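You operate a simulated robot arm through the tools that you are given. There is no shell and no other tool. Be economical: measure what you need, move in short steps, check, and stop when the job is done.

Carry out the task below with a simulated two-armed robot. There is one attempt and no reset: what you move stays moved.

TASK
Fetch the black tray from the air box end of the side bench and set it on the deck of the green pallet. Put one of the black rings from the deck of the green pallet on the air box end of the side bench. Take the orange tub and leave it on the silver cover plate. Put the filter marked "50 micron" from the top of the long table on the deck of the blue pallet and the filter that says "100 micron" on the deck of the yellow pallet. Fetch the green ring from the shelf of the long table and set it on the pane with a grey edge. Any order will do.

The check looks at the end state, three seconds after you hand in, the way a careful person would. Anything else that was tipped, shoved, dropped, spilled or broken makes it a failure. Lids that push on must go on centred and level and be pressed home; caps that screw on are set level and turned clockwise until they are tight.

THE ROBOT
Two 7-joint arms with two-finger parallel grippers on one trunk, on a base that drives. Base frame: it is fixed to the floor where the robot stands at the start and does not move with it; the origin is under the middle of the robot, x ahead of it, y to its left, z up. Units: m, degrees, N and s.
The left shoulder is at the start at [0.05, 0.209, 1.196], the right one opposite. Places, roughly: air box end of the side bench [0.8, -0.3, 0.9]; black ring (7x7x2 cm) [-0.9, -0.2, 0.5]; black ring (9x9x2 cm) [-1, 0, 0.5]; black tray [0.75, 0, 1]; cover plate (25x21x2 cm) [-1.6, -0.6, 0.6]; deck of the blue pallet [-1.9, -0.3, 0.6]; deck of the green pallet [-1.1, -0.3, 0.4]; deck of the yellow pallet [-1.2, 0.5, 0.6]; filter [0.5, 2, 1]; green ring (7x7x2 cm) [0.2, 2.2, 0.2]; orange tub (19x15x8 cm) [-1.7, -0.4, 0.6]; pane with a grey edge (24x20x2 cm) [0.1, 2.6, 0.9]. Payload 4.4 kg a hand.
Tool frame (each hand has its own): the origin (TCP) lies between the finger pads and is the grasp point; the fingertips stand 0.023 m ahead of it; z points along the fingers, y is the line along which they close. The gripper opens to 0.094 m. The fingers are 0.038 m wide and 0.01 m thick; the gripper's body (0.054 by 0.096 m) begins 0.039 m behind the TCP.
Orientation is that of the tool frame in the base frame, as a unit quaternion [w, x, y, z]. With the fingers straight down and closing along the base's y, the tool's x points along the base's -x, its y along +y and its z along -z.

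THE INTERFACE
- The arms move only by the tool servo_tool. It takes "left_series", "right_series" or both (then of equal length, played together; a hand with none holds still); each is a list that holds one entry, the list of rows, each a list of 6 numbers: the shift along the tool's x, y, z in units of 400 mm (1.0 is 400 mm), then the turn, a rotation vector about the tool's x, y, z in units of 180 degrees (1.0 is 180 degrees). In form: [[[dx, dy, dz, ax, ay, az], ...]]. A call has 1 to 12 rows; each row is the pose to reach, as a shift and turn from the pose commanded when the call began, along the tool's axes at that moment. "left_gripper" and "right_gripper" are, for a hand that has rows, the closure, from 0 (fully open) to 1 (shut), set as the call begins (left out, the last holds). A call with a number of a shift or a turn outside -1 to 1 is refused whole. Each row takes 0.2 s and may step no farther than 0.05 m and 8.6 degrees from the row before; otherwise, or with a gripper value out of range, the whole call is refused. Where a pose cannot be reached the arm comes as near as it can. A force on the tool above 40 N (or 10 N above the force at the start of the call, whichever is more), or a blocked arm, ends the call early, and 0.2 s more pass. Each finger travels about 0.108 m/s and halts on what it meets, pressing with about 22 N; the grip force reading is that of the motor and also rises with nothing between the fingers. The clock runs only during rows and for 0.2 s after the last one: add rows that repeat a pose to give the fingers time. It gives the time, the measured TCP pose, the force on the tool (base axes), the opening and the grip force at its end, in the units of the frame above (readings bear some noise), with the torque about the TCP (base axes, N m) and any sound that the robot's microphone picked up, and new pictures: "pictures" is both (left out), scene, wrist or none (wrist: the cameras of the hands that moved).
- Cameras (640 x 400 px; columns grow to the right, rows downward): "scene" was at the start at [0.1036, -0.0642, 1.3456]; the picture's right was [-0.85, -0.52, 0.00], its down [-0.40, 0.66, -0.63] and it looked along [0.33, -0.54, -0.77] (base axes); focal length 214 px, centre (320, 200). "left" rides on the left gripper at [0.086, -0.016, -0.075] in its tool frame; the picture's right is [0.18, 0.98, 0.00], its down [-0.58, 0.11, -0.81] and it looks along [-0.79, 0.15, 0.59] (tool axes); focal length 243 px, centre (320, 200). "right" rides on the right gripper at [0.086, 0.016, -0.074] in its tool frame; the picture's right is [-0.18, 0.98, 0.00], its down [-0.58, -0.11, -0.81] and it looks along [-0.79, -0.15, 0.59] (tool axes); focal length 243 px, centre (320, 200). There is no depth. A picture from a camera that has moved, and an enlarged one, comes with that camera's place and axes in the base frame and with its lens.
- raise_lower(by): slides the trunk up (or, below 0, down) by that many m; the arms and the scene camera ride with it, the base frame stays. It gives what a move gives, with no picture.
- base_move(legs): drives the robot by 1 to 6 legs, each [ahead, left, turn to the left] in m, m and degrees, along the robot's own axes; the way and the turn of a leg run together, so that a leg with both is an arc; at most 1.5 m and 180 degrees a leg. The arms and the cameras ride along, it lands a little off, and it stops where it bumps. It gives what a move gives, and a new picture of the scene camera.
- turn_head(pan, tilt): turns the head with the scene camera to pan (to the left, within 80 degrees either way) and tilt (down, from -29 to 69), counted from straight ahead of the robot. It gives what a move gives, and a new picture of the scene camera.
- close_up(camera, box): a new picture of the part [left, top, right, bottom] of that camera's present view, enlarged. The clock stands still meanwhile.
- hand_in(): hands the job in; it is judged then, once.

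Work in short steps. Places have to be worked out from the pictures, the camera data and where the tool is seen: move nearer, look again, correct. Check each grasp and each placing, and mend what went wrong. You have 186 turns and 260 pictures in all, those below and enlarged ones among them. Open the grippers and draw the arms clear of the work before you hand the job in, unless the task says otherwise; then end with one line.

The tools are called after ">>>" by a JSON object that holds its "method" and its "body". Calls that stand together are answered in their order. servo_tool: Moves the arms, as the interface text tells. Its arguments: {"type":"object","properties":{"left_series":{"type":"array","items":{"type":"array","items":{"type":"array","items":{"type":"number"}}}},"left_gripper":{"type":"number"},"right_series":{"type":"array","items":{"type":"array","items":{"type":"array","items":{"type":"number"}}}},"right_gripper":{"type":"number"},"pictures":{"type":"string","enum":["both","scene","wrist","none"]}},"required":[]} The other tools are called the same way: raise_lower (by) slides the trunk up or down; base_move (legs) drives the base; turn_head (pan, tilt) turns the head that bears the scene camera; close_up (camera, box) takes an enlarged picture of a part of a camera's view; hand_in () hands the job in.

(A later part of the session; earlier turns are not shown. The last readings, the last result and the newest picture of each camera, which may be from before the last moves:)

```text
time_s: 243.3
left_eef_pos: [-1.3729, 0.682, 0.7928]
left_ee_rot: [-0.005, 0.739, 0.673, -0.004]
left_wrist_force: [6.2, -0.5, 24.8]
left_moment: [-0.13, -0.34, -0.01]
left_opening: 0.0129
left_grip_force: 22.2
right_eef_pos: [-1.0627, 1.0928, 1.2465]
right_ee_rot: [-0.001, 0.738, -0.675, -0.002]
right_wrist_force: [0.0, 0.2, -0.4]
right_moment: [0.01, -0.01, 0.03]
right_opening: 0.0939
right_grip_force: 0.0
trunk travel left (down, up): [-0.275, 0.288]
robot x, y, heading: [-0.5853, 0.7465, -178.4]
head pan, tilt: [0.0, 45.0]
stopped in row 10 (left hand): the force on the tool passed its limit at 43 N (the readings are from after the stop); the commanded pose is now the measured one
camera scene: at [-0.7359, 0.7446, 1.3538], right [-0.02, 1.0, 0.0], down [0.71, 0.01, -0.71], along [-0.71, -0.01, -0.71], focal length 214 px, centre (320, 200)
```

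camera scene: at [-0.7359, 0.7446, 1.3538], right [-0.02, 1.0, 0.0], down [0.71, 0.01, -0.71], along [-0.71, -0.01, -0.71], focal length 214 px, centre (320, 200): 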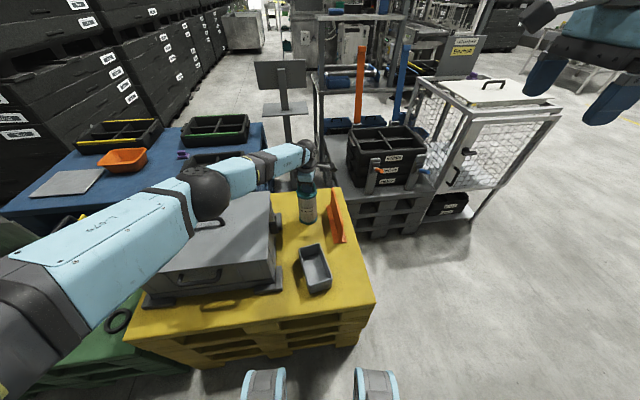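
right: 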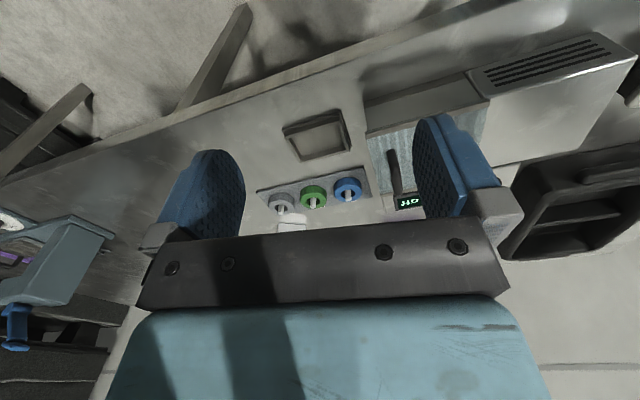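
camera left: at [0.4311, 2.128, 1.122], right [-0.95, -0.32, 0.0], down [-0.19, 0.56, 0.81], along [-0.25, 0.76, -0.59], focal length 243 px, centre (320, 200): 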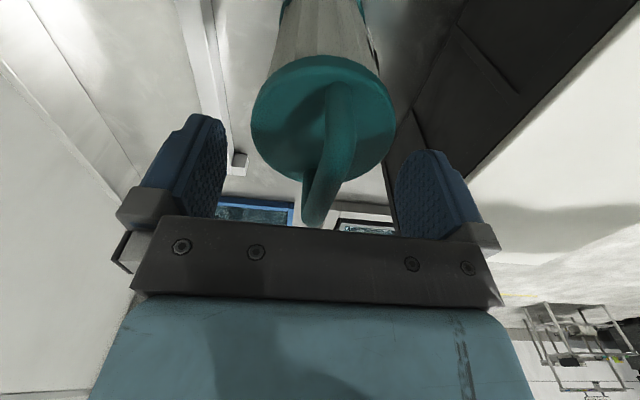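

Contact. I relieve pressure slightly, release, and rise straight up.

>>> {"method": "servo_tool", "body": {"left_series": [[[0, 0, -0.008, 0, 0, 0], [0, 0, -0.008, 0, 0, 0]]], "pictures": "none"}}

>>> {"method": "servo_tool", "body": {"left_series": [[[0, 0, 0, 0, 0, 0], [0, 0, 0, 0, 0, 0], [0, 0, 0, 0, 0, 0], [0, 0, -0.06, 0, 0, 0], [0, 0, -0.14, 0, 0, 0], [0, 0, -0.26, 0, 0, 0], [0, 0, -0.38, 0, 0, 0], [0, 0, -0.5, 0, 0, 0], [0, 0, -0.62, 0, 0, 0], [0, 0, -0.74, 0, 0, 0], [0, 0, -0.86, 0, 0, 0]]], "left_gripper": 0, "pictures": "scene"}}

```text
time_s: 243.9
left_eef_pos: [-1.3705, 0.6817, 0.793]
left_ee_rot: [-0.004, 0.74, 0.673, -0.003]
left_wrist_force: [-4.6, 1.7, 15.3]
left_moment: [0.06, 0.06, -0.05]
left_opening: 0.0127
left_grip_force: 22.5
right_eef_pos: [-1.0635, 1.0917, 1.2464]
right_ee_rot: [-0.002, 0.738, -0.675, -0.001]
right_wrist_force: [0.7, -0.3, 0.6]
right_moment: [-0.03, -0.01, 0.04]
right_opening: 0.094
right_grip_force: 0.1
trunk travel left (down, up): [-0.275, 0.288]
robot x, y, heading: [-0.5852, 0.7477, -179.0]
head pan, tilt: [0.0, 45.0]
```

```text
time_s: 246.3
left_eef_pos: [-1.37, 0.6776, 1.1355]
left_ee_rot: [-0.003, 0.74, 0.673, -0.002]
left_wrist_force: [0.1, -0.6, 1.3]
left_moment: [0.01, 0.03, -0.05]
left_opening: 0.094
left_grip_force: 0.0
right_eef_pos: [-1.0635, 1.0935, 1.2454]
right_ee_rot: [-0.002, 0.738, -0.675, -0.001]
right_wrist_force: [0.4, -0.1, -0.1]
right_moment: [-0.01, 0.02, 0.0]
right_opening: 0.0939
right_grip_force: 0.1
trunk travel left (down, up): [-0.275, 0.288]
robot x, y, heading: [-0.5886, 0.7446, -179.0]
head pan, tilt: [0.0, 45.0]
camera scene: at [-0.7373, 0.7448, 1.3535], right [-0.02, 1.0, 0.0], down [0.71, 0.01, -0.71], along [-0.71, -0.01, -0.71], focal length 214 px, centre (320, 200)
```

scene: 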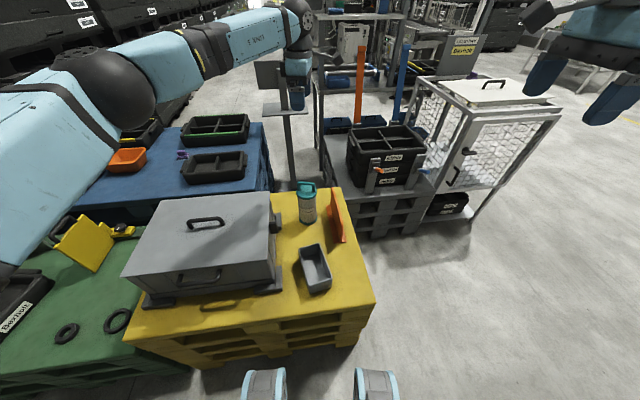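

The 100-micron filter stands on the yellow deck. I raise up, retract, and return to the long table for the 50-micron filter.

>>> {"method": "servo_tool", "body": {"left_series": [[[0, 0.1, -0.03, 0, 0, 0], [0, 0.2, -0.06, 0, 0, 0], [0, 0.3, -0.09, 0, 0, 0], [0, 0.4, -0.12, 0, 0, 0], [0, 0.5, -0.15, 0, 0, 0], [0, 0.6, -0.18, 0, 0, 0]]], "pictures": "none"}}

>>> {"method": "raise_lower", "body": {"by": 0.13}}

>>> {"method": "base_move", "body": {"legs": [[-0.3, 0, 0], [0, 0, -89], [0.98, 0, 0], [0, 0, -78]]}}

>>> {"method": "turn_head", "body": {"pan": 0, "tilt": 35}}

```text
time_s: 247.7
left_eef_pos: [-1.1306, 0.6569, 1.2045]
left_ee_rot: [-0.004, 0.739, 0.674, -0.003]
left_wrist_force: [0.1, -0.1, 0.5]
left_moment: [-0.03, 0.01, 0.01]
left_opening: 0.0942
left_grip_force: 0.0
right_eef_pos: [-1.0633, 1.0923, 1.2451]
right_ee_rot: [-0.001, 0.738, -0.674, -0.001]
right_wrist_force: [0.4, 0.7, 0.3]
right_moment: [-0.03, -0.02, -0.01]
right_opening: 0.0941
right_grip_force: 0.1
trunk travel left (down, up): [-0.275, 0.288]
robot x, y, heading: [-0.5886, 0.7482, -179.0]
head pan, tilt: [0.0, 45.0]
```

```text
time_s: 249.3
left_eef_pos: [-1.1324, 0.6576, 1.3335]
left_ee_rot: [-0.003, 0.739, 0.673, -0.002]
left_wrist_force: [0.1, 0.3, 0.2]
left_moment: [0.0, -0.01, 0.01]
left_opening: 0.0941
left_grip_force: 0.0
right_eef_pos: [-1.0638, 1.0926, 1.3737]
right_ee_rot: [-0.002, 0.739, -0.674, 0.0]
right_wrist_force: [-0.5, -0.4, 0.3]
right_moment: [-0.02, -0.01, 0.0]
right_opening: 0.094
right_grip_force: 0.1
trunk travel left (down, up): [-0.405, 0.158]
robot x, y, heading: [-0.5849, 0.7464, -179.0]
head pan, tilt: [0.0, 45.0]
```

```text
time_s: 263.0
left_eef_pos: [0.1428, 1.9667, 1.334]
left_ee_rot: [-0.002, 0.777, -0.63, 0.003]
left_wrist_force: [0.7, 0.2, -0.7]
left_moment: [-0.01, -0.03, 0.01]
left_opening: 0.0941
left_grip_force: 0.0
right_eef_pos: [0.2068, 1.5306, 1.3746]
right_ee_rot: [0.001, 0.557, 0.831, -0.002]
right_wrist_force: [0.5, -0.2, -0.1]
right_moment: [-0.01, 0.03, -0.01]
right_opening: 0.0942
right_grip_force: 0.0
trunk travel left (down, up): [-0.405, 0.158]
robot x, y, heading: [-0.3515, 1.7195, 18.3]
head pan, tilt: [0.0, 45.0]
camera scene: at [-0.2146, 1.7686, 1.4834], right [0.31, -0.95, 0.0], down [-0.67, -0.22, -0.71], along [0.67, 0.22, -0.71], focal length 214 px, centre (320, 200)
```

scene: 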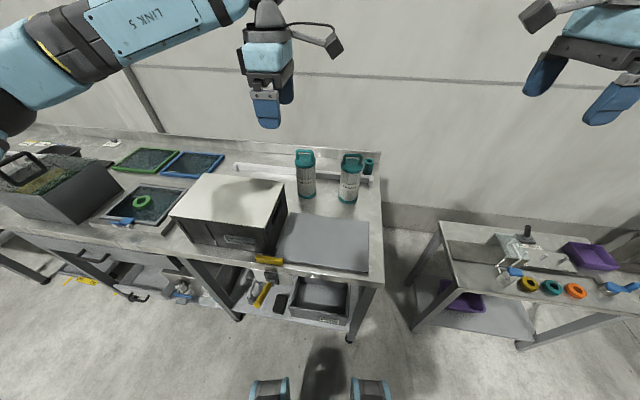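

```text
time_s: 263.7
left_eef_pos: [0.1433, 1.9652, 1.3336]
left_ee_rot: [-0.002, 0.777, -0.629, 0.003]
left_wrist_force: [0.8, 0.2, -0.4]
left_moment: [-0.02, -0.03, 0.0]
left_opening: 0.0938
left_grip_force: 0.1
right_eef_pos: [0.2073, 1.5319, 1.3742]
right_ee_rot: [0.001, 0.556, 0.831, -0.002]
right_wrist_force: [0.1, 0.2, 0.3]
right_moment: [0.03, 0.03, 0.0]
right_opening: 0.0941
right_grip_force: 0.1
trunk travel left (down, up): [-0.405, 0.158]
robot x, y, heading: [-0.3538, 1.7225, 18.4]
head pan, tilt: [0.0, 35.0]
camera scene: at [-0.2082, 1.7704, 1.4982], right [0.31, -0.95, 0.0], down [-0.55, -0.18, -0.82], along [0.78, 0.26, -0.57], focal length 214 px, centre (320, 200)
```

scene: 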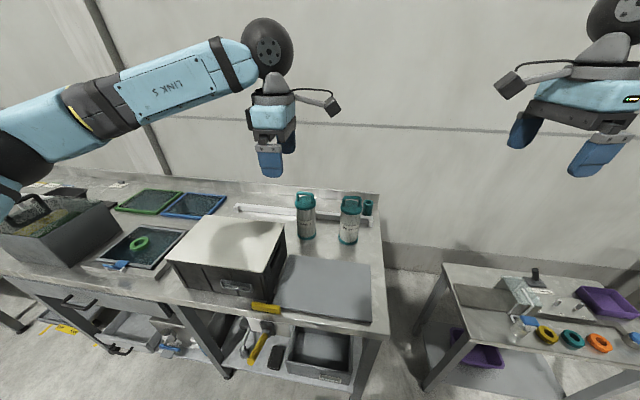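

I move the left hand above the 50-micron handle.

>>> {"method": "servo_tool", "body": {"left_series": [[[-0.004, -0.11, 0, 0, 0, 0.004], [-0.008, -0.22, 0, 0, 0, 0.008], [-0.012, -0.33, 0, 0, 0, 0.012], [-0.016, -0.44, 0, 0, 0, 0.016], [-0.02, -0.55, 0, 0, 0, 0.02], [-0.025, -0.66, 0.04, 0, 0, 0.024], [-0.03, -0.755, 0.1, 0, 0, 0.024], [-0.03, -0.755, 0.21, 0, 0, 0.024], [-0.03, -0.755, 0.32, 0, 0, 0.024], [-0.03, -0.755, 0.43, 0, 0, 0.024], [-0.03, -0.755, 0.535, 0, 0, 0.024]]], "pictures": "wrist"}}

>>> {"method": "close_up", "body": {"camera": "scene", "box": [250, 140, 410, 260]}}

```text
time_s: 266.1
left_eef_pos: [0.4163, 2.0429, 1.1433]
left_ee_rot: [-0.001, 0.753, -0.658, 0.004]
left_wrist_force: [0.9, 0.2, 0.2]
left_moment: [-0.07, 0.02, 0.01]
left_opening: 0.0941
left_grip_force: 0.0
left hand out of reach, approached as far as the arm can: row 7, 8, 9, 10, 11
right_eef_pos: [0.2068, 1.5334, 1.3761]
right_ee_rot: [0.003, 0.557, 0.831, -0.001]
right_wrist_force: [-0.6, 0.4, 0.2]
right_moment: [-0.04, 0.02, -0.01]
right_opening: 0.0938
right_grip_force: 0.1
trunk travel left (down, up): [-0.405, 0.158]
robot x, y, heading: [-0.3503, 1.7153, 18.3]
head pan, tilt: [0.0, 35.0]
camera left: at [0.4452, 1.9601, 1.2186], right [-0.95, -0.31, -0.01], down [-0.19, 0.56, 0.8], along [-0.25, 0.76, -0.6], focal length 243 px, centre (320, 200)
```

left: 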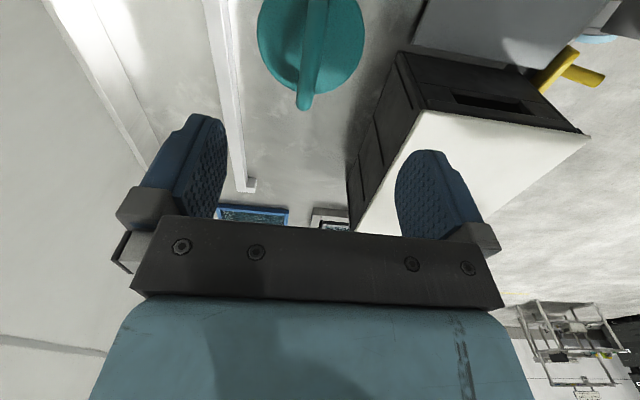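

```text
3.33 times, centred on (330, 200) of scene
camera zoom: at [-0.2087, 1.7737, 1.4982], right [0.31, -0.95, 0.0], down [-0.54, -0.18, -0.82], along [0.78, 0.26, -0.57], focal length 715 px, centre (287, 200)
```

zoom: 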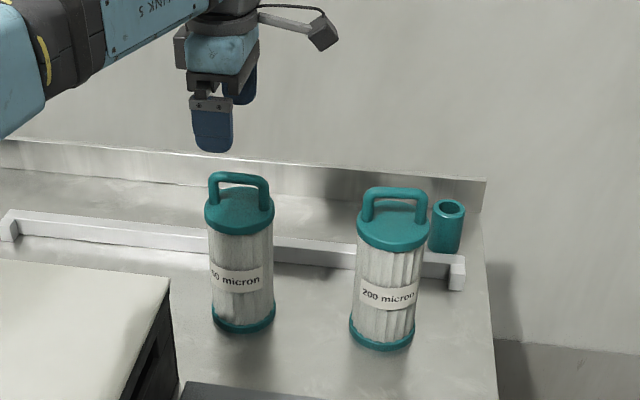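

Slightly out of reach. I drive the base forward 6 cm and re-aim at the bar centre [0.4285, 2.036].

>>> {"method": "base_move", "body": {"legs": [[0.06, 0, 0]]}}

```text
time_s: 267.1
left_eef_pos: [0.4724, 2.0587, 1.1463]
left_ee_rot: [-0.003, 0.752, -0.659, 0.003]
left_wrist_force: [0.0, -0.2, 0.0]
left_moment: [-0.03, -0.03, 0.03]
left_opening: 0.094
left_grip_force: 0.1
right_eef_pos: [0.2614, 1.5479, 1.3761]
right_ee_rot: [0.002, 0.556, 0.831, 0.0]
right_wrist_force: [-0.3, -0.3, -0.2]
right_moment: [-0.01, -0.05, -0.01]
right_opening: 0.0938
right_grip_force: 0.0
trunk travel left (down, up): [-0.405, 0.158]
robot x, y, heading: [-0.2947, 1.7402, 18.3]
head pan, tilt: [0.0, 35.0]
camera scene: at [-0.1547, 1.7879, 1.4987], right [0.31, -0.95, 0.0], down [-0.54, -0.18, -0.82], along [0.78, 0.26, -0.57], focal length 214 px, centre (320, 200)
```

scene: 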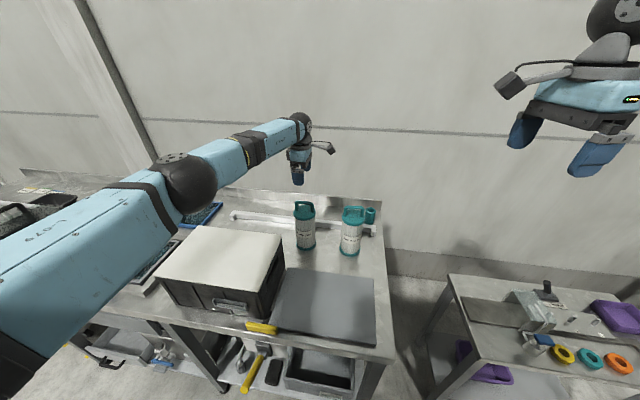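

>>> {"method": "servo_tool", "body": {"left_series": [[[0.02, 0.06, 0, 0, 0, 0], [0.0425, 0.1165, 0.03, 0, 0, 0], [0.0425, 0.1165, 0.1, 0, 0, 0], [0.0425, 0.1165, 0.13, 0, 0, 0]]], "pictures": "wrist"}}

```text
time_s: 268.1
left_eef_pos: [0.4289, 2.0369, 1.0921]
left_ee_rot: [-0.003, 0.752, -0.659, 0.002]
left_wrist_force: [-1.1, -0.5, 0.3]
left_moment: [-0.03, -0.01, 0.01]
left_opening: 0.094
left_grip_force: 0.0
right_eef_pos: [0.2613, 1.5512, 1.3761]
right_ee_rot: [0.001, 0.557, 0.831, -0.001]
right_wrist_force: [0.3, -0.1, 0.2]
right_moment: [0.02, 0.0, 0.0]
right_opening: 0.0939
right_grip_force: 0.1
trunk travel left (down, up): [-0.405, 0.158]
robot x, y, heading: [-0.2993, 1.7422, 18.4]
head pan, tilt: [0.0, 35.0]
camera left: at [0.4561, 1.9521, 1.167], right [-0.95, -0.31, -0.01], down [-0.19, 0.56, 0.81], along [-0.25, 0.77, -0.59], focal length 243 px, centre (320, 200)
```

left: 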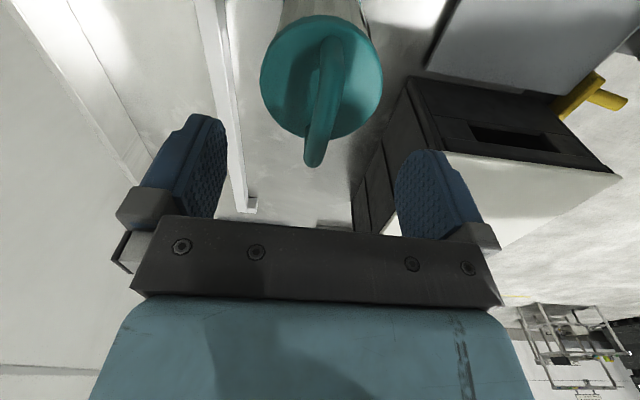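

Aligned. I descend and close.

>>> {"method": "servo_tool", "body": {"left_series": [[[0.006, 0, 0.05, 0, 0, 0], [0.0125, 0, 0.09, 0, 0, 0], [0.0125, 0, 0.1125, 0, 0, 0]]], "pictures": "none"}}

>>> {"method": "servo_tool", "body": {"left_series": [[[0, 0, 0, 0, 0, 0], [0, 0, 0, 0, 0, 0], [0, 0, 0, 0, 0, 0], [0, 0, 0, 0, 0, 0], [0, 0, 0, 0, 0, 0]]], "left_gripper": 1, "pictures": "none"}}

>>> {"method": "servo_tool", "body": {"left_series": [[[0, 0, -0.04, 0, 0, 0], [0, 0, -0.1, 0, 0, 0], [0, 0, -0.2, 0, 0, 0], [0, 0, -0.3, 0, 0, 0], [0, 0, -0.4, 0, 0, 0], [0, 0, -0.5, 0, 0, 0], [0, 0, -0.6, 0, 0, 0], [0, 0, -0.7, 0, 0, 0], [0, 0, -0.75, 0, 0, 0]]], "pictures": "scene"}}

```text
time_s: 268.9
left_eef_pos: [0.432, 2.031, 1.0459]
left_ee_rot: [-0.003, 0.752, -0.659, 0.002]
left_wrist_force: [0.0, -0.7, 0.1]
left_moment: [0.02, 0.01, 0.0]
left_opening: 0.0941
left_grip_force: 0.1
right_eef_pos: [0.2634, 1.5495, 1.3746]
right_ee_rot: [0.001, 0.556, 0.831, -0.002]
right_wrist_force: [0.5, -0.1, 0.2]
right_moment: [-0.01, -0.02, -0.02]
right_opening: 0.0939
right_grip_force: 0.1
trunk travel left (down, up): [-0.405, 0.158]
robot x, y, heading: [-0.2968, 1.7378, 18.4]
head pan, tilt: [0.0, 35.0]
```

```text
time_s: 270.1
left_eef_pos: [0.4327, 2.0312, 1.0457]
left_ee_rot: [-0.002, 0.751, -0.66, 0.002]
left_wrist_force: [-0.8, -1.2, 0.5]
left_moment: [-0.13, -0.03, -0.01]
left_opening: 0.0129
left_grip_force: 21.9
right_eef_pos: [0.264, 1.5493, 1.3742]
right_ee_rot: [0.001, 0.557, 0.831, -0.002]
right_wrist_force: [0.9, -0.6, -0.4]
right_moment: [0.0, 0.0, 0.01]
right_opening: 0.0941
right_grip_force: 0.0
trunk travel left (down, up): [-0.405, 0.158]
robot x, y, heading: [-0.2986, 1.7429, 18.4]
head pan, tilt: [0.0, 35.0]
```

```text
time_s: 272.1
left_eef_pos: [0.4274, 2.0321, 1.3436]
left_ee_rot: [-0.004, 0.752, -0.66, 0.002]
left_wrist_force: [0.1, -0.2, -3.5]
left_moment: [-0.04, -0.02, -0.01]
left_opening: 0.0128
left_grip_force: 22.3
right_eef_pos: [0.2636, 1.5496, 1.3761]
right_ee_rot: [0.001, 0.556, 0.831, -0.002]
right_wrist_force: [0.1, 0.1, -0.1]
right_moment: [-0.01, -0.01, -0.01]
right_opening: 0.0939
right_grip_force: 0.0
trunk travel left (down, up): [-0.405, 0.158]
robot x, y, heading: [-0.2963, 1.7379, 18.4]
head pan, tilt: [0.0, 35.0]
camera scene: at [-0.1526, 1.7889, 1.4982], right [0.31, -0.95, 0.0], down [-0.54, -0.18, -0.82], along [0.78, 0.26, -0.57], focal length 214 px, centre (320, 200)
```

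scene: 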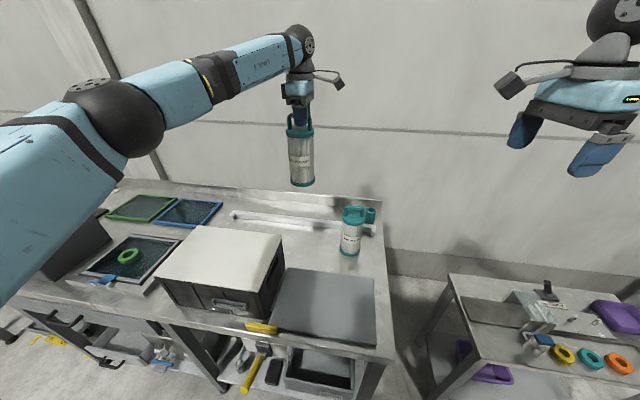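

Both fine. I retract and drive down the corridor toward the far side of the pallets, then look ahead.

>>> {"method": "servo_tool", "body": {"left_series": [[[0, 0.1, 0, 0, 0, 0], [0, 0.2, 0, 0, 0, 0], [0, 0.3, 0, 0, 0, 0], [0, 0.4, 0, 0, 0, 0], [0, 0.5, 0, 0, 0, 0], [0, 0.6, 0, 0, 0, 0], [0, 0.7, 0, 0, 0, 0]]], "pictures": "none"}}

>>> {"method": "base_move", "body": {"legs": [[-0.25, 0, 0], [0, 0, -108.4], [0, 0.25, 0], [1.4, 0, 0], [0.6, 0, 0]]}}

>>> {"method": "turn_head", "body": {"pan": -45, "tilt": 35}}

```text
time_s: 273.7
left_eef_pos: [0.1518, 1.9991, 1.3424]
left_ee_rot: [-0.003, 0.753, -0.659, 0.003]
left_wrist_force: [0.1, 0.5, -2.3]
left_moment: [-0.01, -0.01, -0.01]
left_opening: 0.0126
left_grip_force: 22.1
right_eef_pos: [0.2618, 1.5507, 1.3765]
right_ee_rot: [0.001, 0.557, 0.831, -0.001]
right_wrist_force: [0.2, 0.1, -0.7]
right_moment: [0.01, 0.0, 0.02]
right_opening: 0.0939
right_grip_force: 0.1
trunk travel left (down, up): [-0.405, 0.158]
robot x, y, heading: [-0.2978, 1.7422, 18.2]
head pan, tilt: [0.0, 35.0]
```

```text
time_s: 292.0
left_eef_pos: [-0.1681, -0.8668, 1.3429]
left_ee_rot: [0.0, 0.093, 0.996, -0.004]
left_wrist_force: [0.5, 0.1, -2.9]
left_moment: [-0.02, 0.03, 0.01]
left_opening: 0.0127
left_grip_force: 22.7
right_eef_pos: [-0.6285, -0.8309, 1.3763]
right_ee_rot: [0.001, 0.999, 0.037, -0.002]
right_wrist_force: [0.3, 0.3, -0.2]
right_moment: [0.0, 0.03, -0.02]
right_opening: 0.0944
right_grip_force: 0.1
trunk travel left (down, up): [-0.405, 0.158]
robot x, y, heading: [-0.274, -0.3552, -90.0]
head pan, tilt: [0.0, 35.0]
camera scene: at [-0.2767, -0.5123, 1.4983], right [-1.0, 0.0, 0.0], down [0.0, 0.57, -0.82], along [0.0, -0.82, -0.57], focal length 214 px, centre (320, 200)
```

scene: 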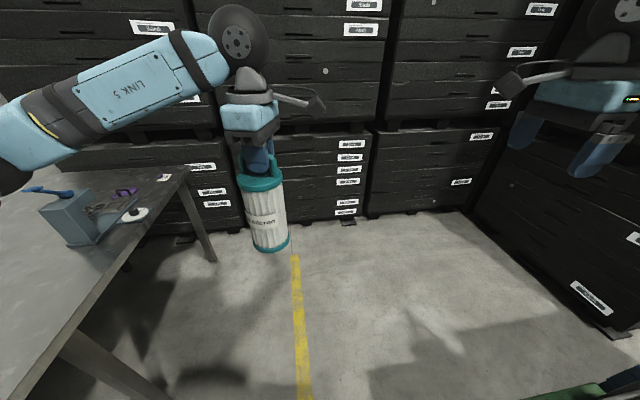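

```text
time_s: 293.2
left_eef_pos: [-0.168, -0.8668, 1.3422]
left_ee_rot: [0.0, 0.093, 0.996, -0.003]
left_wrist_force: [-0.1, 0.9, -4.1]
left_moment: [-0.01, 0.06, 0.0]
left_opening: 0.0129
left_grip_force: 22.3
right_eef_pos: [-0.6284, -0.8308, 1.3753]
right_ee_rot: [-0.001, 0.999, 0.037, -0.002]
right_wrist_force: [0.1, -0.9, 0.5]
right_moment: [0.02, -0.03, 0.01]
right_opening: 0.0939
right_grip_force: 0.0
trunk travel left (down, up): [-0.405, 0.158]
robot x, y, heading: [-0.2749, -0.3556, -90.1]
head pan, tilt: [-45.0, 35.0]
camera scene: at [-0.3389, -0.4872, 1.4982], right [-0.71, 0.71, 0.0], down [0.4, 0.41, -0.82], along [-0.58, -0.58, -0.57], focal length 214 px, centre (320, 200)
```

scene: 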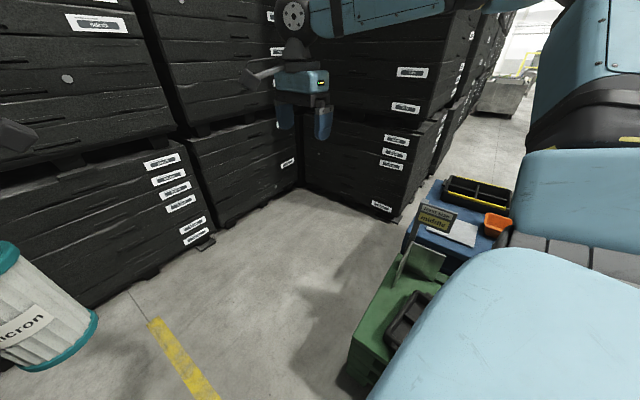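

Plenty of room on this side. I go forward, turn to face +y, and slide left to stand beside the blue pallet.

>>> {"method": "base_move", "body": {"legs": [[0.8, 0, 0], [0, 0, -179], [0, 1.2, 0]]}}

>>> {"method": "turn_head", "body": {"pan": 10, "tilt": 45}}

```text
time_s: 314.3
left_eef_pos: [-1.5392, -0.6436, 1.3421]
left_ee_rot: [-0.004, 0.995, -0.101, 0.0]
left_wrist_force: [-0.5, 1.0, -2.5]
left_moment: [-0.02, -0.06, -0.01]
left_opening: 0.0126
left_grip_force: 21.6
right_eef_pos: [-1.0798, -0.6891, 1.3766]
right_ee_rot: [0.001, -0.027, 1.0, -0.001]
right_wrist_force: [-0.3, -0.8, 0.1]
right_moment: [0.01, -0.01, -0.01]
right_opening: 0.0943
right_grip_force: 0.0
trunk travel left (down, up): [-0.405, 0.158]
robot x, y, heading: [-1.4427, -1.1525, 88.7]
head pan, tilt: [-45.0, 35.0]
stopped in leg 3: the robot was blocked; the commanded pose is now the measured one
camera scene: at [-1.3816, -1.0247, 1.4983], right [0.7, -0.72, 0.0], down [-0.41, -0.4, -0.82], along [0.59, 0.57, -0.57], focal length 214 px, centre (320, 200)
```

scene: 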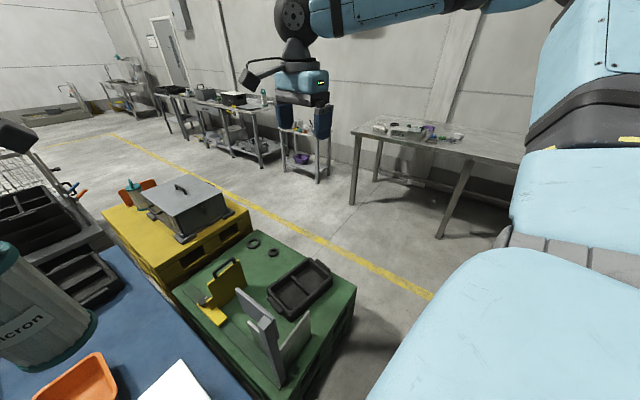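

```text
time_s: 315.5
left_eef_pos: [-1.54, -0.6442, 1.3417]
left_ee_rot: [-0.003, 0.995, -0.101, 0.0]
left_wrist_force: [0.2, 1.0, -2.9]
left_moment: [-0.01, -0.02, 0.01]
left_opening: 0.0129
left_grip_force: 22.1
right_eef_pos: [-1.0793, -0.6879, 1.3758]
right_ee_rot: [0.002, -0.028, 1.0, 0.0]
right_wrist_force: [0.1, -0.7, 0.2]
right_moment: [0.0, 0.02, -0.01]
right_opening: 0.094
right_grip_force: 0.3
trunk travel left (down, up): [-0.405, 0.158]
robot x, y, heading: [-1.4419, -1.1544, 89.1]
head pan, tilt: [10.0, 45.0]
camera scene: at [-1.457, -1.0056, 1.4834], right [0.99, 0.16, 0.0], down [0.11, -0.7, -0.71], along [-0.11, 0.7, -0.71], focal length 214 px, centre (320, 200)
```

scene: 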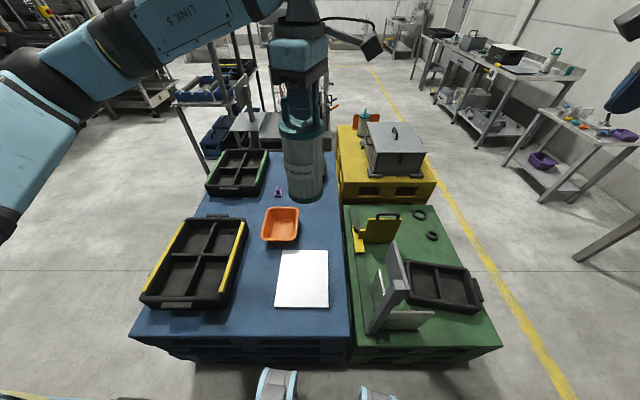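

The base reports it was blocked at the end, and I don't see the "Next size" sign now. I look down around the base.

>>> {"method": "turn_head", "body": {"pan": 40, "tilt": 60}}

>>> {"method": "turn_head", "body": {"pan": 0, "tilt": 69}}

```text
time_s: 316.5
left_eef_pos: [-1.5388, -0.6449, 1.3422]
left_ee_rot: [-0.003, 0.995, -0.101, 0.0]
left_wrist_force: [0.5, 0.7, -3.6]
left_moment: [-0.03, 0.0, 0.03]
left_opening: 0.0127
left_grip_force: 22.0
right_eef_pos: [-1.0793, -0.6879, 1.3765]
right_ee_rot: [0.003, -0.028, 1.0, -0.001]
right_wrist_force: [-0.9, -0.1, -0.4]
right_moment: [-0.02, -0.04, -0.03]
right_opening: 0.0939
right_grip_force: 0.0
trunk travel left (down, up): [-0.405, 0.158]
robot x, y, heading: [-1.4419, -1.1523, 88.9]
head pan, tilt: [40.0, 60.0]
camera scene: at [-1.4861, -1.0341, 1.4639], right [0.78, 0.63, 0.0], down [0.55, -0.67, -0.5], along [-0.32, 0.39, -0.87], focal length 214 px, centre (320, 200)
```

scene: 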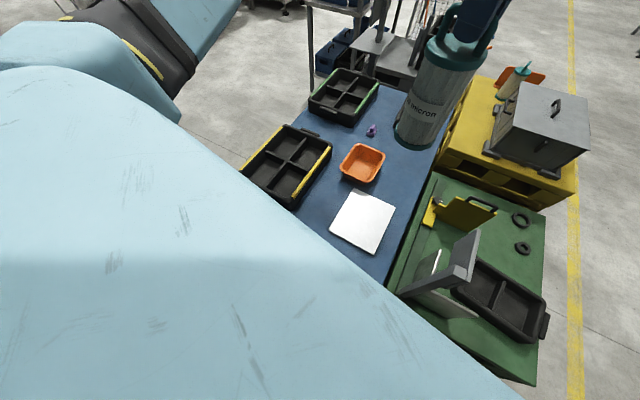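

```text
time_s: 317.5
left_eef_pos: [-1.5397, -0.6448, 1.3423]
left_ee_rot: [-0.004, 0.995, -0.101, 0.0]
left_wrist_force: [0.6, 0.2, -2.6]
left_moment: [-0.01, 0.02, 0.02]
left_opening: 0.0127
left_grip_force: 21.9
right_eef_pos: [-1.0798, -0.6882, 1.3751]
right_ee_rot: [0.002, -0.028, 1.0, -0.001]
right_wrist_force: [0.1, 0.3, -0.3]
right_moment: [0.0, -0.02, -0.03]
right_opening: 0.0938
right_grip_force: 0.0
trunk travel left (down, up): [-0.405, 0.158]
robot x, y, heading: [-1.4421, -1.1554, 89.3]
head pan, tilt: [0.0, 68.8]
camera scene: at [-1.4433, -1.03, 1.4545], right [1.0, -0.01, 0.0], down [-0.01, -0.93, -0.36], along [0.01, 0.36, -0.93], focal length 214 px, centre (320, 200)
```

scene: 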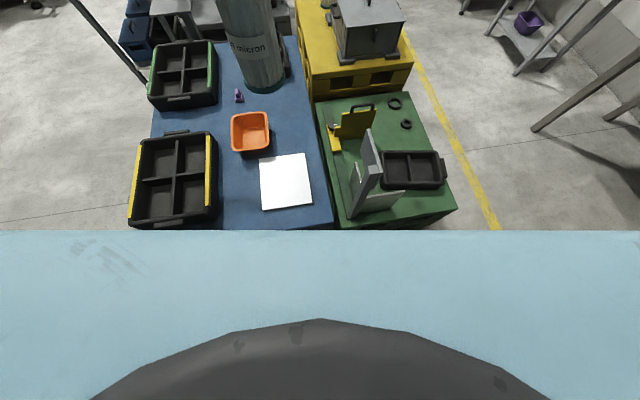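

The sign must be hidden just in front of my torso and probably is what blocked the base. I back off gently to the right and rear, and look.

>>> {"method": "base_move", "body": {"legs": [[0, -0.08, 0], [-0.3, 0, 0]]}}

>>> {"method": "turn_head", "body": {"pan": 15, "tilt": 45}}

```text
time_s: 320.6
left_eef_pos: [-1.4608, -0.946, 1.3421]
left_ee_rot: [-0.002, 0.994, -0.107, 0.0]
left_wrist_force: [-0.9, 1.1, -3.3]
left_moment: [-0.03, -0.04, 0.01]
left_opening: 0.0127
left_grip_force: 22.4
right_eef_pos: [-1.0008, -0.9952, 1.3746]
right_ee_rot: [0.002, -0.022, 1.0, -0.001]
right_wrist_force: [0.5, 0.2, 0.4]
right_moment: [-0.01, 0.01, -0.01]
right_opening: 0.0943
right_grip_force: 0.0
trunk travel left (down, up): [-0.405, 0.158]
robot x, y, heading: [-1.3729, -1.457, 88.3]
head pan, tilt: [0.0, 68.8]
camera scene: at [-1.3702, -1.3327, 1.4544], right [1.0, -0.03, 0.0], down [-0.03, -0.93, -0.36], along [0.01, 0.36, -0.93], focal length 214 px, centre (320, 200)
```

scene: 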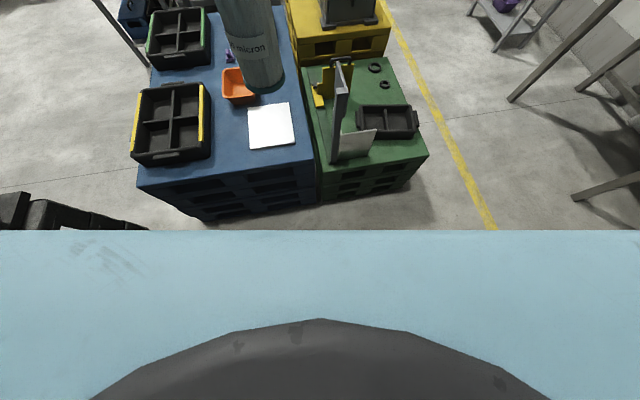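

```text
time_s: 321.4
left_eef_pos: [-1.4629, -0.9464, 1.3414]
left_ee_rot: [-0.004, 0.994, -0.107, 0.0]
left_wrist_force: [-0.4, -0.7, -3.3]
left_moment: [0.01, -0.02, 0.0]
left_opening: 0.0126
left_grip_force: 21.8
right_eef_pos: [-1.0015, -0.9938, 1.3756]
right_ee_rot: [0.003, -0.021, 1.0, 0.0]
right_wrist_force: [0.1, -0.5, 0.5]
right_moment: [-0.03, 0.0, -0.01]
right_opening: 0.0939
right_grip_force: 0.2
trunk travel left (down, up): [-0.405, 0.158]
robot x, y, heading: [-1.3725, -1.4555, 88.6]
head pan, tilt: [15.0, 45.0]
camera scene: at [-1.3905, -1.3103, 1.4833], right [0.97, 0.23, 0.0], down [0.16, -0.69, -0.71], along [-0.16, 0.69, -0.71], focal length 214 px, centre (320, 200)
```

scene: 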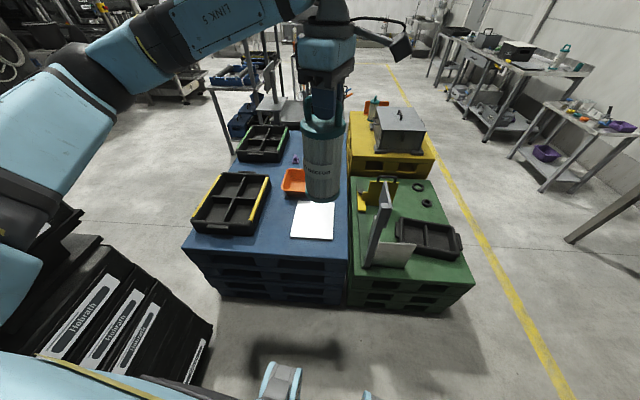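

The sign is intact (I was seeing it edge-on); the base had simply met the blue pallet's slanted front edge. The cover plate is at [-1.595, -0.616, 0.60], the tub at [-1.755, -0.37]. I come forward again a little to the right and lower the trunk.

>>> {"method": "base_move", "body": {"legs": [[0.27, 0.03, 2]]}}

>>> {"method": "raise_lower", "body": {"by": -0.18}}

>>> {"method": "turn_head", "body": {"pan": 5, "tilt": 45}}

```text
time_s: 323.3
left_eef_pos: [-1.512, -0.69, 1.3416]
left_ee_rot: [-0.004, 0.996, -0.085, 0.0]
left_wrist_force: [0.1, 0.3, -3.3]
left_moment: [0.03, -0.01, 0.01]
left_opening: 0.0127
left_grip_force: 22.2
right_eef_pos: [-1.0514, -0.7197, 1.3759]
right_ee_rot: [0.002, -0.044, 0.999, 0.0]
right_wrist_force: [0.0, 0.1, 0.0]
right_moment: [-0.01, 0.0, 0.04]
right_opening: 0.0939
right_grip_force: 0.1
trunk travel left (down, up): [-0.405, 0.158]
robot x, y, heading: [-1.396, -1.2002, 91.0]
head pan, tilt: [15.0, 45.0]
camera scene: at [-1.4255, -1.05, 1.4836], right [0.96, 0.27, 0.0], down [0.19, -0.68, -0.71], along [-0.19, 0.68, -0.71], focal length 214 px, centre (320, 200)
```

scene: 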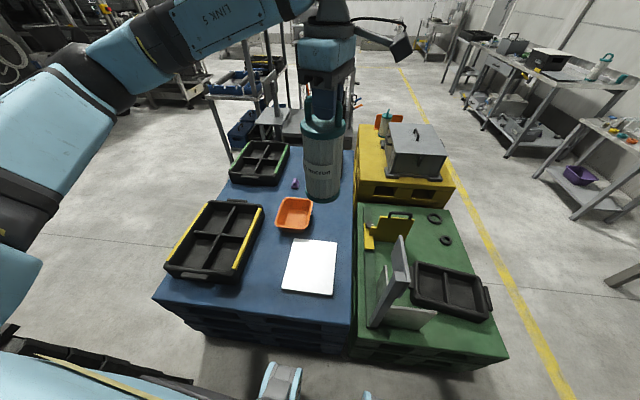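

```text
time_s: 325.3
left_eef_pos: [-1.5122, -0.6898, 1.1622]
left_ee_rot: [-0.003, 0.996, -0.086, 0.0]
left_wrist_force: [-0.2, 0.5, -3.3]
left_moment: [0.02, -0.03, 0.01]
left_opening: 0.0128
left_grip_force: 22.1
right_eef_pos: [-1.0513, -0.7187, 1.1951]
right_ee_rot: [0.002, -0.044, 0.999, 0.0]
right_wrist_force: [0.2, -0.1, -1.3]
right_moment: [-0.02, -0.03, -0.03]
right_opening: 0.0939
right_grip_force: 0.0
trunk travel left (down, up): [-0.225, 0.338]
robot x, y, heading: [-1.3991, -1.1977, 90.7]
head pan, tilt: [15.0, 45.0]
```

```text
time_s: 326.1
left_eef_pos: [-1.5128, -0.6899, 1.1629]
left_ee_rot: [-0.004, 0.996, -0.085, 0.0]
left_wrist_force: [0.3, 0.4, -2.9]
left_moment: [0.03, -0.01, -0.02]
left_opening: 0.0127
left_grip_force: 22.2
right_eef_pos: [-1.0515, -0.7185, 1.1952]
right_ee_rot: [0.001, -0.043, 0.999, -0.002]
right_wrist_force: [-0.2, 0.5, -0.3]
right_moment: [0.01, -0.02, 0.01]
right_opening: 0.094
right_grip_force: 0.1
trunk travel left (down, up): [-0.225, 0.338]
robot x, y, heading: [-1.3957, -1.1968, 90.8]
head pan, tilt: [5.0, 45.0]
camera scene: at [-1.4118, -1.0463, 1.3034], right [0.99, 0.1, 0.0], down [0.07, -0.7, -0.71], along [-0.07, 0.7, -0.71], focal length 214 px, centre (320, 200)
```

scene: 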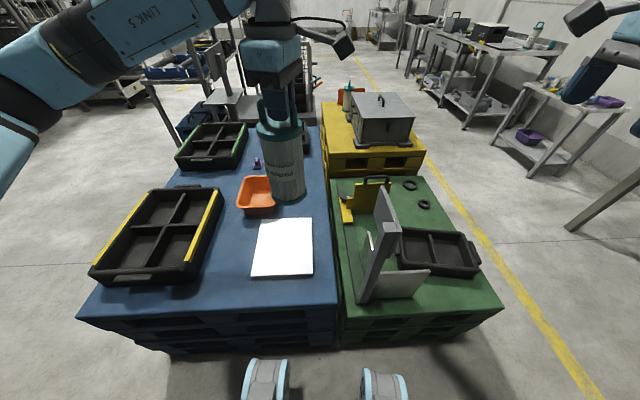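

I carry the filter to a free spot right of the tub, about [-1.56, -0.37].

>>> {"method": "servo_tool", "body": {"left_series": [[[-0.031, -0.096, 0, 0, 0, 0], [-0.062, -0.192, 0, 0, 0, 0], [-0.094, -0.288, 0, 0, 0, 0], [-0.125, -0.384, 0, 0, 0, 0], [-0.157, -0.48, 0, 0, 0, 0], [-0.188, -0.577, 0, 0, 0, 0], [-0.22, -0.673, 0, 0, 0, 0], [-0.251, -0.769, 0.0, 0, 0, 0], [-0.251, -0.769, 0.1, 0, 0, 0], [-0.251, -0.769, 0.2, 0, 0, 0], [-0.251, -0.769, 0.3, 0, 0, 0], [-0.251, -0.769, 0.4, 0, 0, 0]]], "pictures": "scene"}}

```text
time_s: 328.6
left_eef_pos: [-1.5626, -0.3655, 1.0013]
left_ee_rot: [-0.004, 0.996, -0.086, 0.0]
left_wrist_force: [-0.7, 1.7, -3.4]
left_moment: [0.0, -0.04, 0.01]
left_opening: 0.0128
left_grip_force: 21.8
right_eef_pos: [-1.0517, -0.7174, 1.195]
right_ee_rot: [0.002, -0.044, 0.999, -0.001]
right_wrist_force: [0.2, 0.1, 0.4]
right_moment: [-0.02, 0.07, 0.02]
right_opening: 0.0941
right_grip_force: 0.1
trunk travel left (down, up): [-0.225, 0.338]
robot x, y, heading: [-1.3989, -1.1955, 90.9]
head pan, tilt: [5.0, 45.0]
camera scene: at [-1.4121, -1.0451, 1.3033], right [0.99, 0.1, 0.0], down [0.07, -0.7, -0.71], along [-0.07, 0.7, -0.71], focal length 214 px, centre (320, 200)
```

scene: 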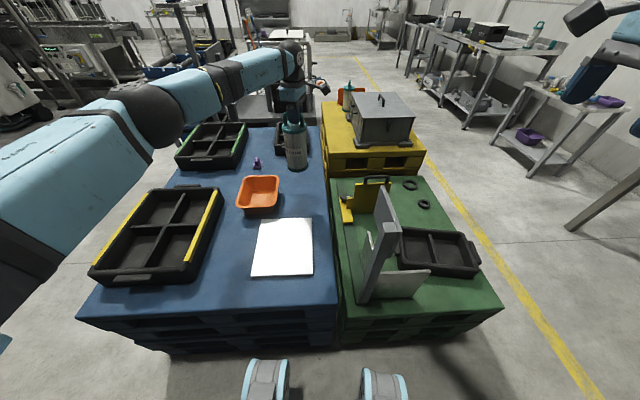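

Clear all round. I lower it and creep to contact.

>>> {"method": "servo_tool", "body": {"left_series": [[[0, 0, 0.1, 0, 0, 0], [0, 0, 0.2, 0, 0, 0], [0, 0, 0.3, 0, 0, 0], [0, 0, 0.4, 0, 0, 0], [0, 0, 0.5, 0, 0, 0]]], "pictures": "none"}}

>>> {"method": "servo_tool", "body": {"left_series": [[[0, 0, 0.015, 0, 0, 0], [0, 0, 0.03, 0, 0, 0], [0, 0, 0.045, 0, 0, 0], [0, 0, 0.06, 0, 0, 0], [0, 0, 0.075, 0, 0, 0], [0, 0, 0.09, 0, 0, 0], [0, 0, 0.105, 0, 0, 0], [0, 0, 0.12, 0, 0, 0]]], "pictures": "scene"}}

```text
time_s: 329.9
left_eef_pos: [-1.5566, -0.3665, 0.8053]
left_ee_rot: [-0.004, 0.996, -0.085, 0.0]
left_wrist_force: [0.9, -0.2, -1.0]
left_moment: [0.09, -0.04, -0.01]
left_opening: 0.0129
left_grip_force: 21.8
right_eef_pos: [-1.0509, -0.7186, 1.1959]
right_ee_rot: [0.002, -0.043, 0.999, 0.0]
right_wrist_force: [0.2, -0.6, 0.0]
right_moment: [0.02, 0.0, 0.03]
right_opening: 0.0941
right_grip_force: 0.1
trunk travel left (down, up): [-0.225, 0.338]
robot x, y, heading: [-1.4001, -1.1969, 90.8]
head pan, tilt: [5.0, 45.0]
```

```text
time_s: 330.8
left_eef_pos: [-1.557, -0.3646, 0.794]
left_ee_rot: [-0.009, 0.996, -0.087, 0.001]
left_wrist_force: [0.8, -7.8, 25.9]
left_moment: [-0.39, 0.14, 0.06]
left_opening: 0.0129
left_grip_force: 21.6
right_eef_pos: [-1.0509, -0.7215, 1.1962]
right_ee_rot: [0.001, -0.043, 0.999, 0.001]
right_wrist_force: [0.9, 0.6, -0.2]
right_moment: [-0.03, 0.0, 0.0]
right_opening: 0.0938
right_grip_force: 0.1
trunk travel left (down, up): [-0.225, 0.338]
robot x, y, heading: [-1.3984, -1.1964, 91.0]
head pan, tilt: [5.0, 45.0]
stopped in row 4 (left hand): the force on the tool passed its limit at 43 N (the readings are from after the stop); the commanded pose is now the measured one
camera scene: at [-1.4112, -1.0491, 1.3038], right [0.99, 0.1, 0.0], down [0.07, -0.7, -0.71], along [-0.07, 0.7, -0.71], focal length 214 px, centre (320, 200)
```

scene: 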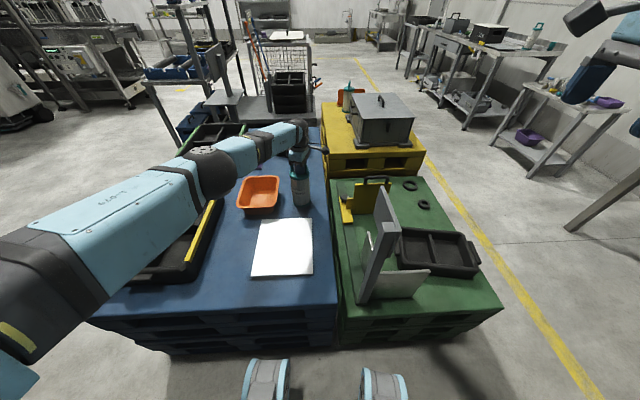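

Standing on the deck (z 0.62). I release and rise.

>>> {"method": "servo_tool", "body": {"left_series": [[[0, 0, -0.01, 0, 0, 0], [0, 0, -0.01, 0, 0, 0]]], "pictures": "none"}}

>>> {"method": "servo_tool", "body": {"left_series": [[[0, 0, 0, 0, 0, 0], [0, 0, 0, 0, 0, 0], [0, 0, 0, 0, 0, 0], [0, 0, -0.06, 0, 0, 0], [0, 0, -0.14, 0, 0, 0], [0, 0, -0.26, 0, 0, 0], [0, 0, -0.38, 0, 0, 0], [0, 0, -0.5, 0, 0, 0], [0, 0, -0.62, 0, 0, 0], [0, 0, -0.74, 0, 0, 0]]], "left_gripper": 0, "pictures": "scene"}}

>>> {"method": "close_up", "body": {"camera": "scene", "box": [200, 130, 360, 300]}}

```text
time_s: 331.4
left_eef_pos: [-1.5571, -0.3659, 0.7929]
left_ee_rot: [-0.008, 0.996, -0.086, 0.001]
left_wrist_force: [1.9, 2.2, 16.4]
left_moment: [0.03, 0.01, -0.05]
left_opening: 0.0128
left_grip_force: 21.9
right_eef_pos: [-1.051, -0.7208, 1.1961]
right_ee_rot: [0.001, -0.044, 0.999, 0.001]
right_wrist_force: [-0.4, 0.3, 0.4]
right_moment: [0.01, 0.02, 0.01]
right_opening: 0.094
right_grip_force: 0.0
trunk travel left (down, up): [-0.225, 0.338]
robot x, y, heading: [-1.3992, -1.1923, 90.7]
head pan, tilt: [5.0, 45.0]
```

```text
time_s: 333.6
left_eef_pos: [-1.5535, -0.3699, 1.0883]
left_ee_rot: [-0.006, 0.996, -0.087, 0.0]
left_wrist_force: [0.4, 0.1, -1.0]
left_moment: [0.01, -0.01, -0.02]
left_opening: 0.0941
left_grip_force: 0.0
right_eef_pos: [-1.0515, -0.7194, 1.1953]
right_ee_rot: [0.002, -0.044, 0.999, 0.0]
right_wrist_force: [-0.3, 0.1, -0.2]
right_moment: [0.01, 0.04, 0.01]
right_opening: 0.0942
right_grip_force: 0.1
trunk travel left (down, up): [-0.225, 0.338]
robot x, y, heading: [-1.4002, -1.1995, 90.8]
head pan, tilt: [5.0, 45.0]
camera scene: at [-1.4108, -1.0475, 1.3035], right [0.99, 0.1, 0.0], down [0.07, -0.7, -0.71], along [-0.07, 0.7, -0.71], focal length 214 px, centre (320, 200)
```

scene: 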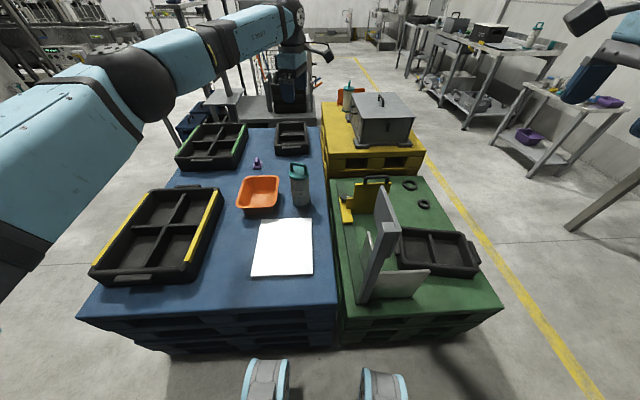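

```text
2.35 times, centred on (280, 215) of scene
camera zoom: at [-1.4108, -1.0475, 1.3035], right [0.99, 0.1, 0.0], down [0.07, -0.7, -0.71], along [-0.07, 0.7, -0.71], focal length 505 px, centre (414, 165)
```

zoom: 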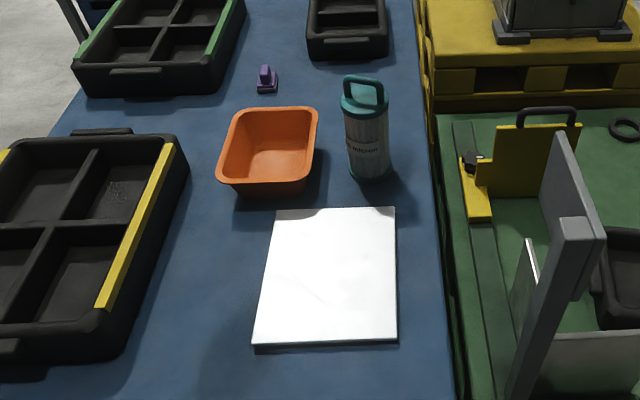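

The 50-micron filter stands on the blue deck. Now the tub: its near rim is centred at about [-1.708, -0.518, 0.70]. I move the hand over that wall and look.

>>> {"method": "servo_tool", "body": {"left_series": [[[-0.055, 0.075, 0, 0, 0, 0], [-0.11, 0.15, 0, 0, 0, 0], [-0.165, 0.225, 0, 0, 0, 0], [-0.22, 0.3, 0, 0, 0, 0], [-0.27, 0.37, 0, 0, 0, 0], [-0.3165, 0.431, 0.05, 0, 0, 0], [-0.3165, 0.431, 0.17, 0, 0, 0], [-0.3165, 0.431, 0.29, 0, 0, 0], [-0.3165, 0.431, 0.41, 0, 0, 0], [-0.3165, 0.431, 0.52, 0, 0, 0], [-0.3165, 0.431, 0.62, 0, 0, 0]]], "pictures": "wrist"}}

>>> {"method": "close_up", "body": {"camera": "scene", "box": [200, 130, 360, 300]}}

```text
time_s: 336.0
left_eef_pos: [-1.7115, -0.5131, 0.8376]
left_ee_rot: [-0.006, 0.996, -0.086, 0.0]
left_wrist_force: [-0.8, 0.7, 0.1]
left_moment: [0.0, 0.02, 0.03]
left_opening: 0.0939
left_grip_force: 0.1
right_eef_pos: [-1.0518, -0.7185, 1.1953]
right_ee_rot: [0.001, -0.044, 0.999, -0.002]
right_wrist_force: [0.7, 0.2, -0.4]
right_moment: [0.01, 0.01, -0.01]
right_opening: 0.0939
right_grip_force: 0.0
trunk travel left (down, up): [-0.225, 0.338]
robot x, y, heading: [-1.397, -1.1982, 90.9]
head pan, tilt: [5.0, 45.0]
camera left: at [-1.6242, -0.5135, 0.9122], right [0.01, -1.0, -0.01], down [-0.59, -0.02, 0.8], along [-0.8, 0.0, -0.59], focal length 243 px, centre (320, 200)
```

left: 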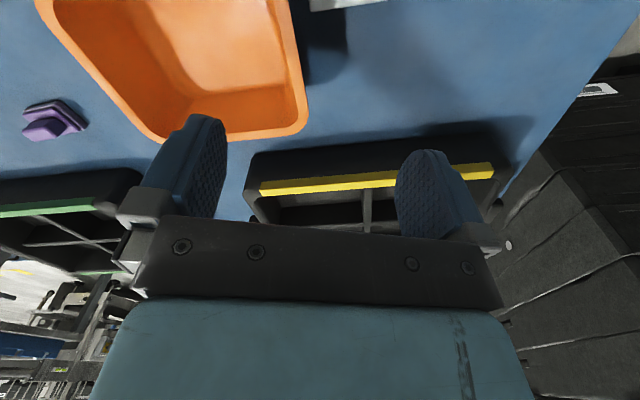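

```text
2.35 times, centred on (280, 215) of scene
camera zoom: at [-1.4119, -1.0461, 1.3034], right [0.99, 0.1, 0.0], down [0.07, -0.7, -0.71], along [-0.07, 0.7, -0.71], focal length 505 px, centre (414, 165)
```

zoom: 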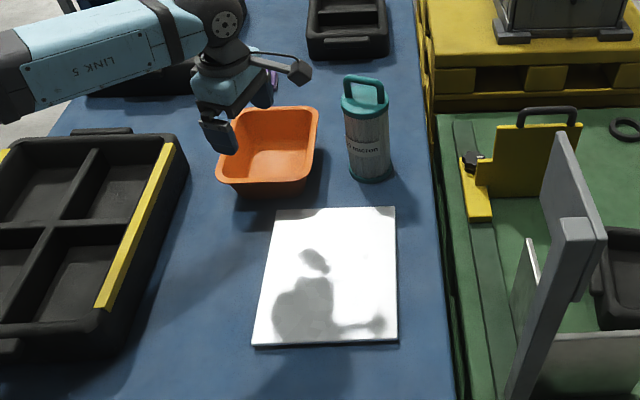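

The wall centre is at y≈-0.483. I shift forward 3 cm and descend to straddle the wall.

>>> {"method": "servo_tool", "body": {"left_series": [[[0, -0.075, 0, 0, 0, 0], [0, -0.075, 0.1, 0, 0, 0], [0, -0.075, 0.2, 0, 0, 0], [0, -0.075, 0.28, 0, 0, 0], [0, -0.075, 0.33, 0, 0, 0]]], "pictures": "wrist"}}

>>> {"method": "close_up", "body": {"camera": "scene", "box": [200, 130, 360, 300]}}

```text
time_s: 337.2
left_eef_pos: [-1.7055, -0.4812, 0.7023]
left_ee_rot: [-0.007, 0.996, -0.086, 0.001]
left_wrist_force: [0.6, 0.6, 0.5]
left_moment: [-0.05, 0.04, 0.0]
left_opening: 0.094
left_grip_force: 0.0
right_eef_pos: [-1.0503, -0.718, 1.1967]
right_ee_rot: [0.001, -0.044, 0.999, -0.001]
right_wrist_force: [0.4, 0.5, 0.1]
right_moment: [0.01, -0.02, -0.01]
right_opening: 0.094
right_grip_force: 0.2
trunk travel left (down, up): [-0.225, 0.338]
robot x, y, heading: [-1.4018, -1.1968, 90.9]
head pan, tilt: [5.0, 45.0]
camera left: at [-1.6172, -0.4819, 0.7772], right [0.01, -1.0, -0.01], down [-0.59, -0.02, 0.81], along [-0.81, 0.0, -0.59], focal length 243 px, centre (320, 200)
```

left: 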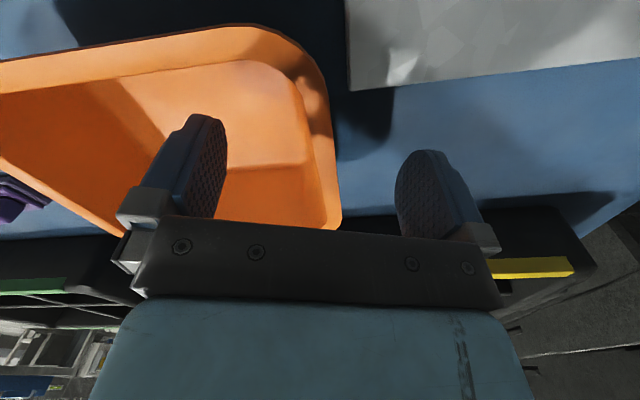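

```text
2.35 times, centred on (280, 215) of scene
camera zoom: at [-1.4117, -1.0462, 1.3034], right [0.99, 0.1, 0.0], down [0.07, -0.7, -0.71], along [-0.07, 0.7, -0.71], focal length 505 px, centre (414, 165)
```

zoom: 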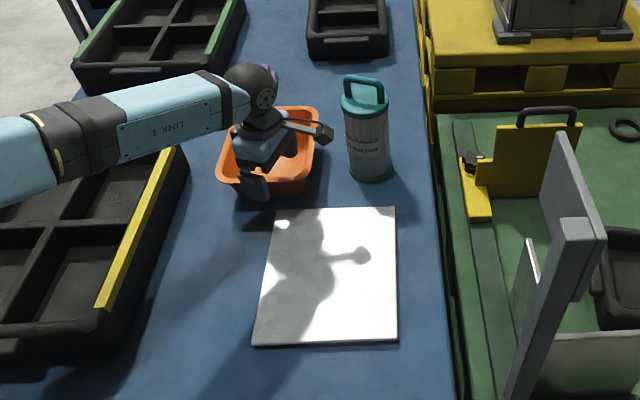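

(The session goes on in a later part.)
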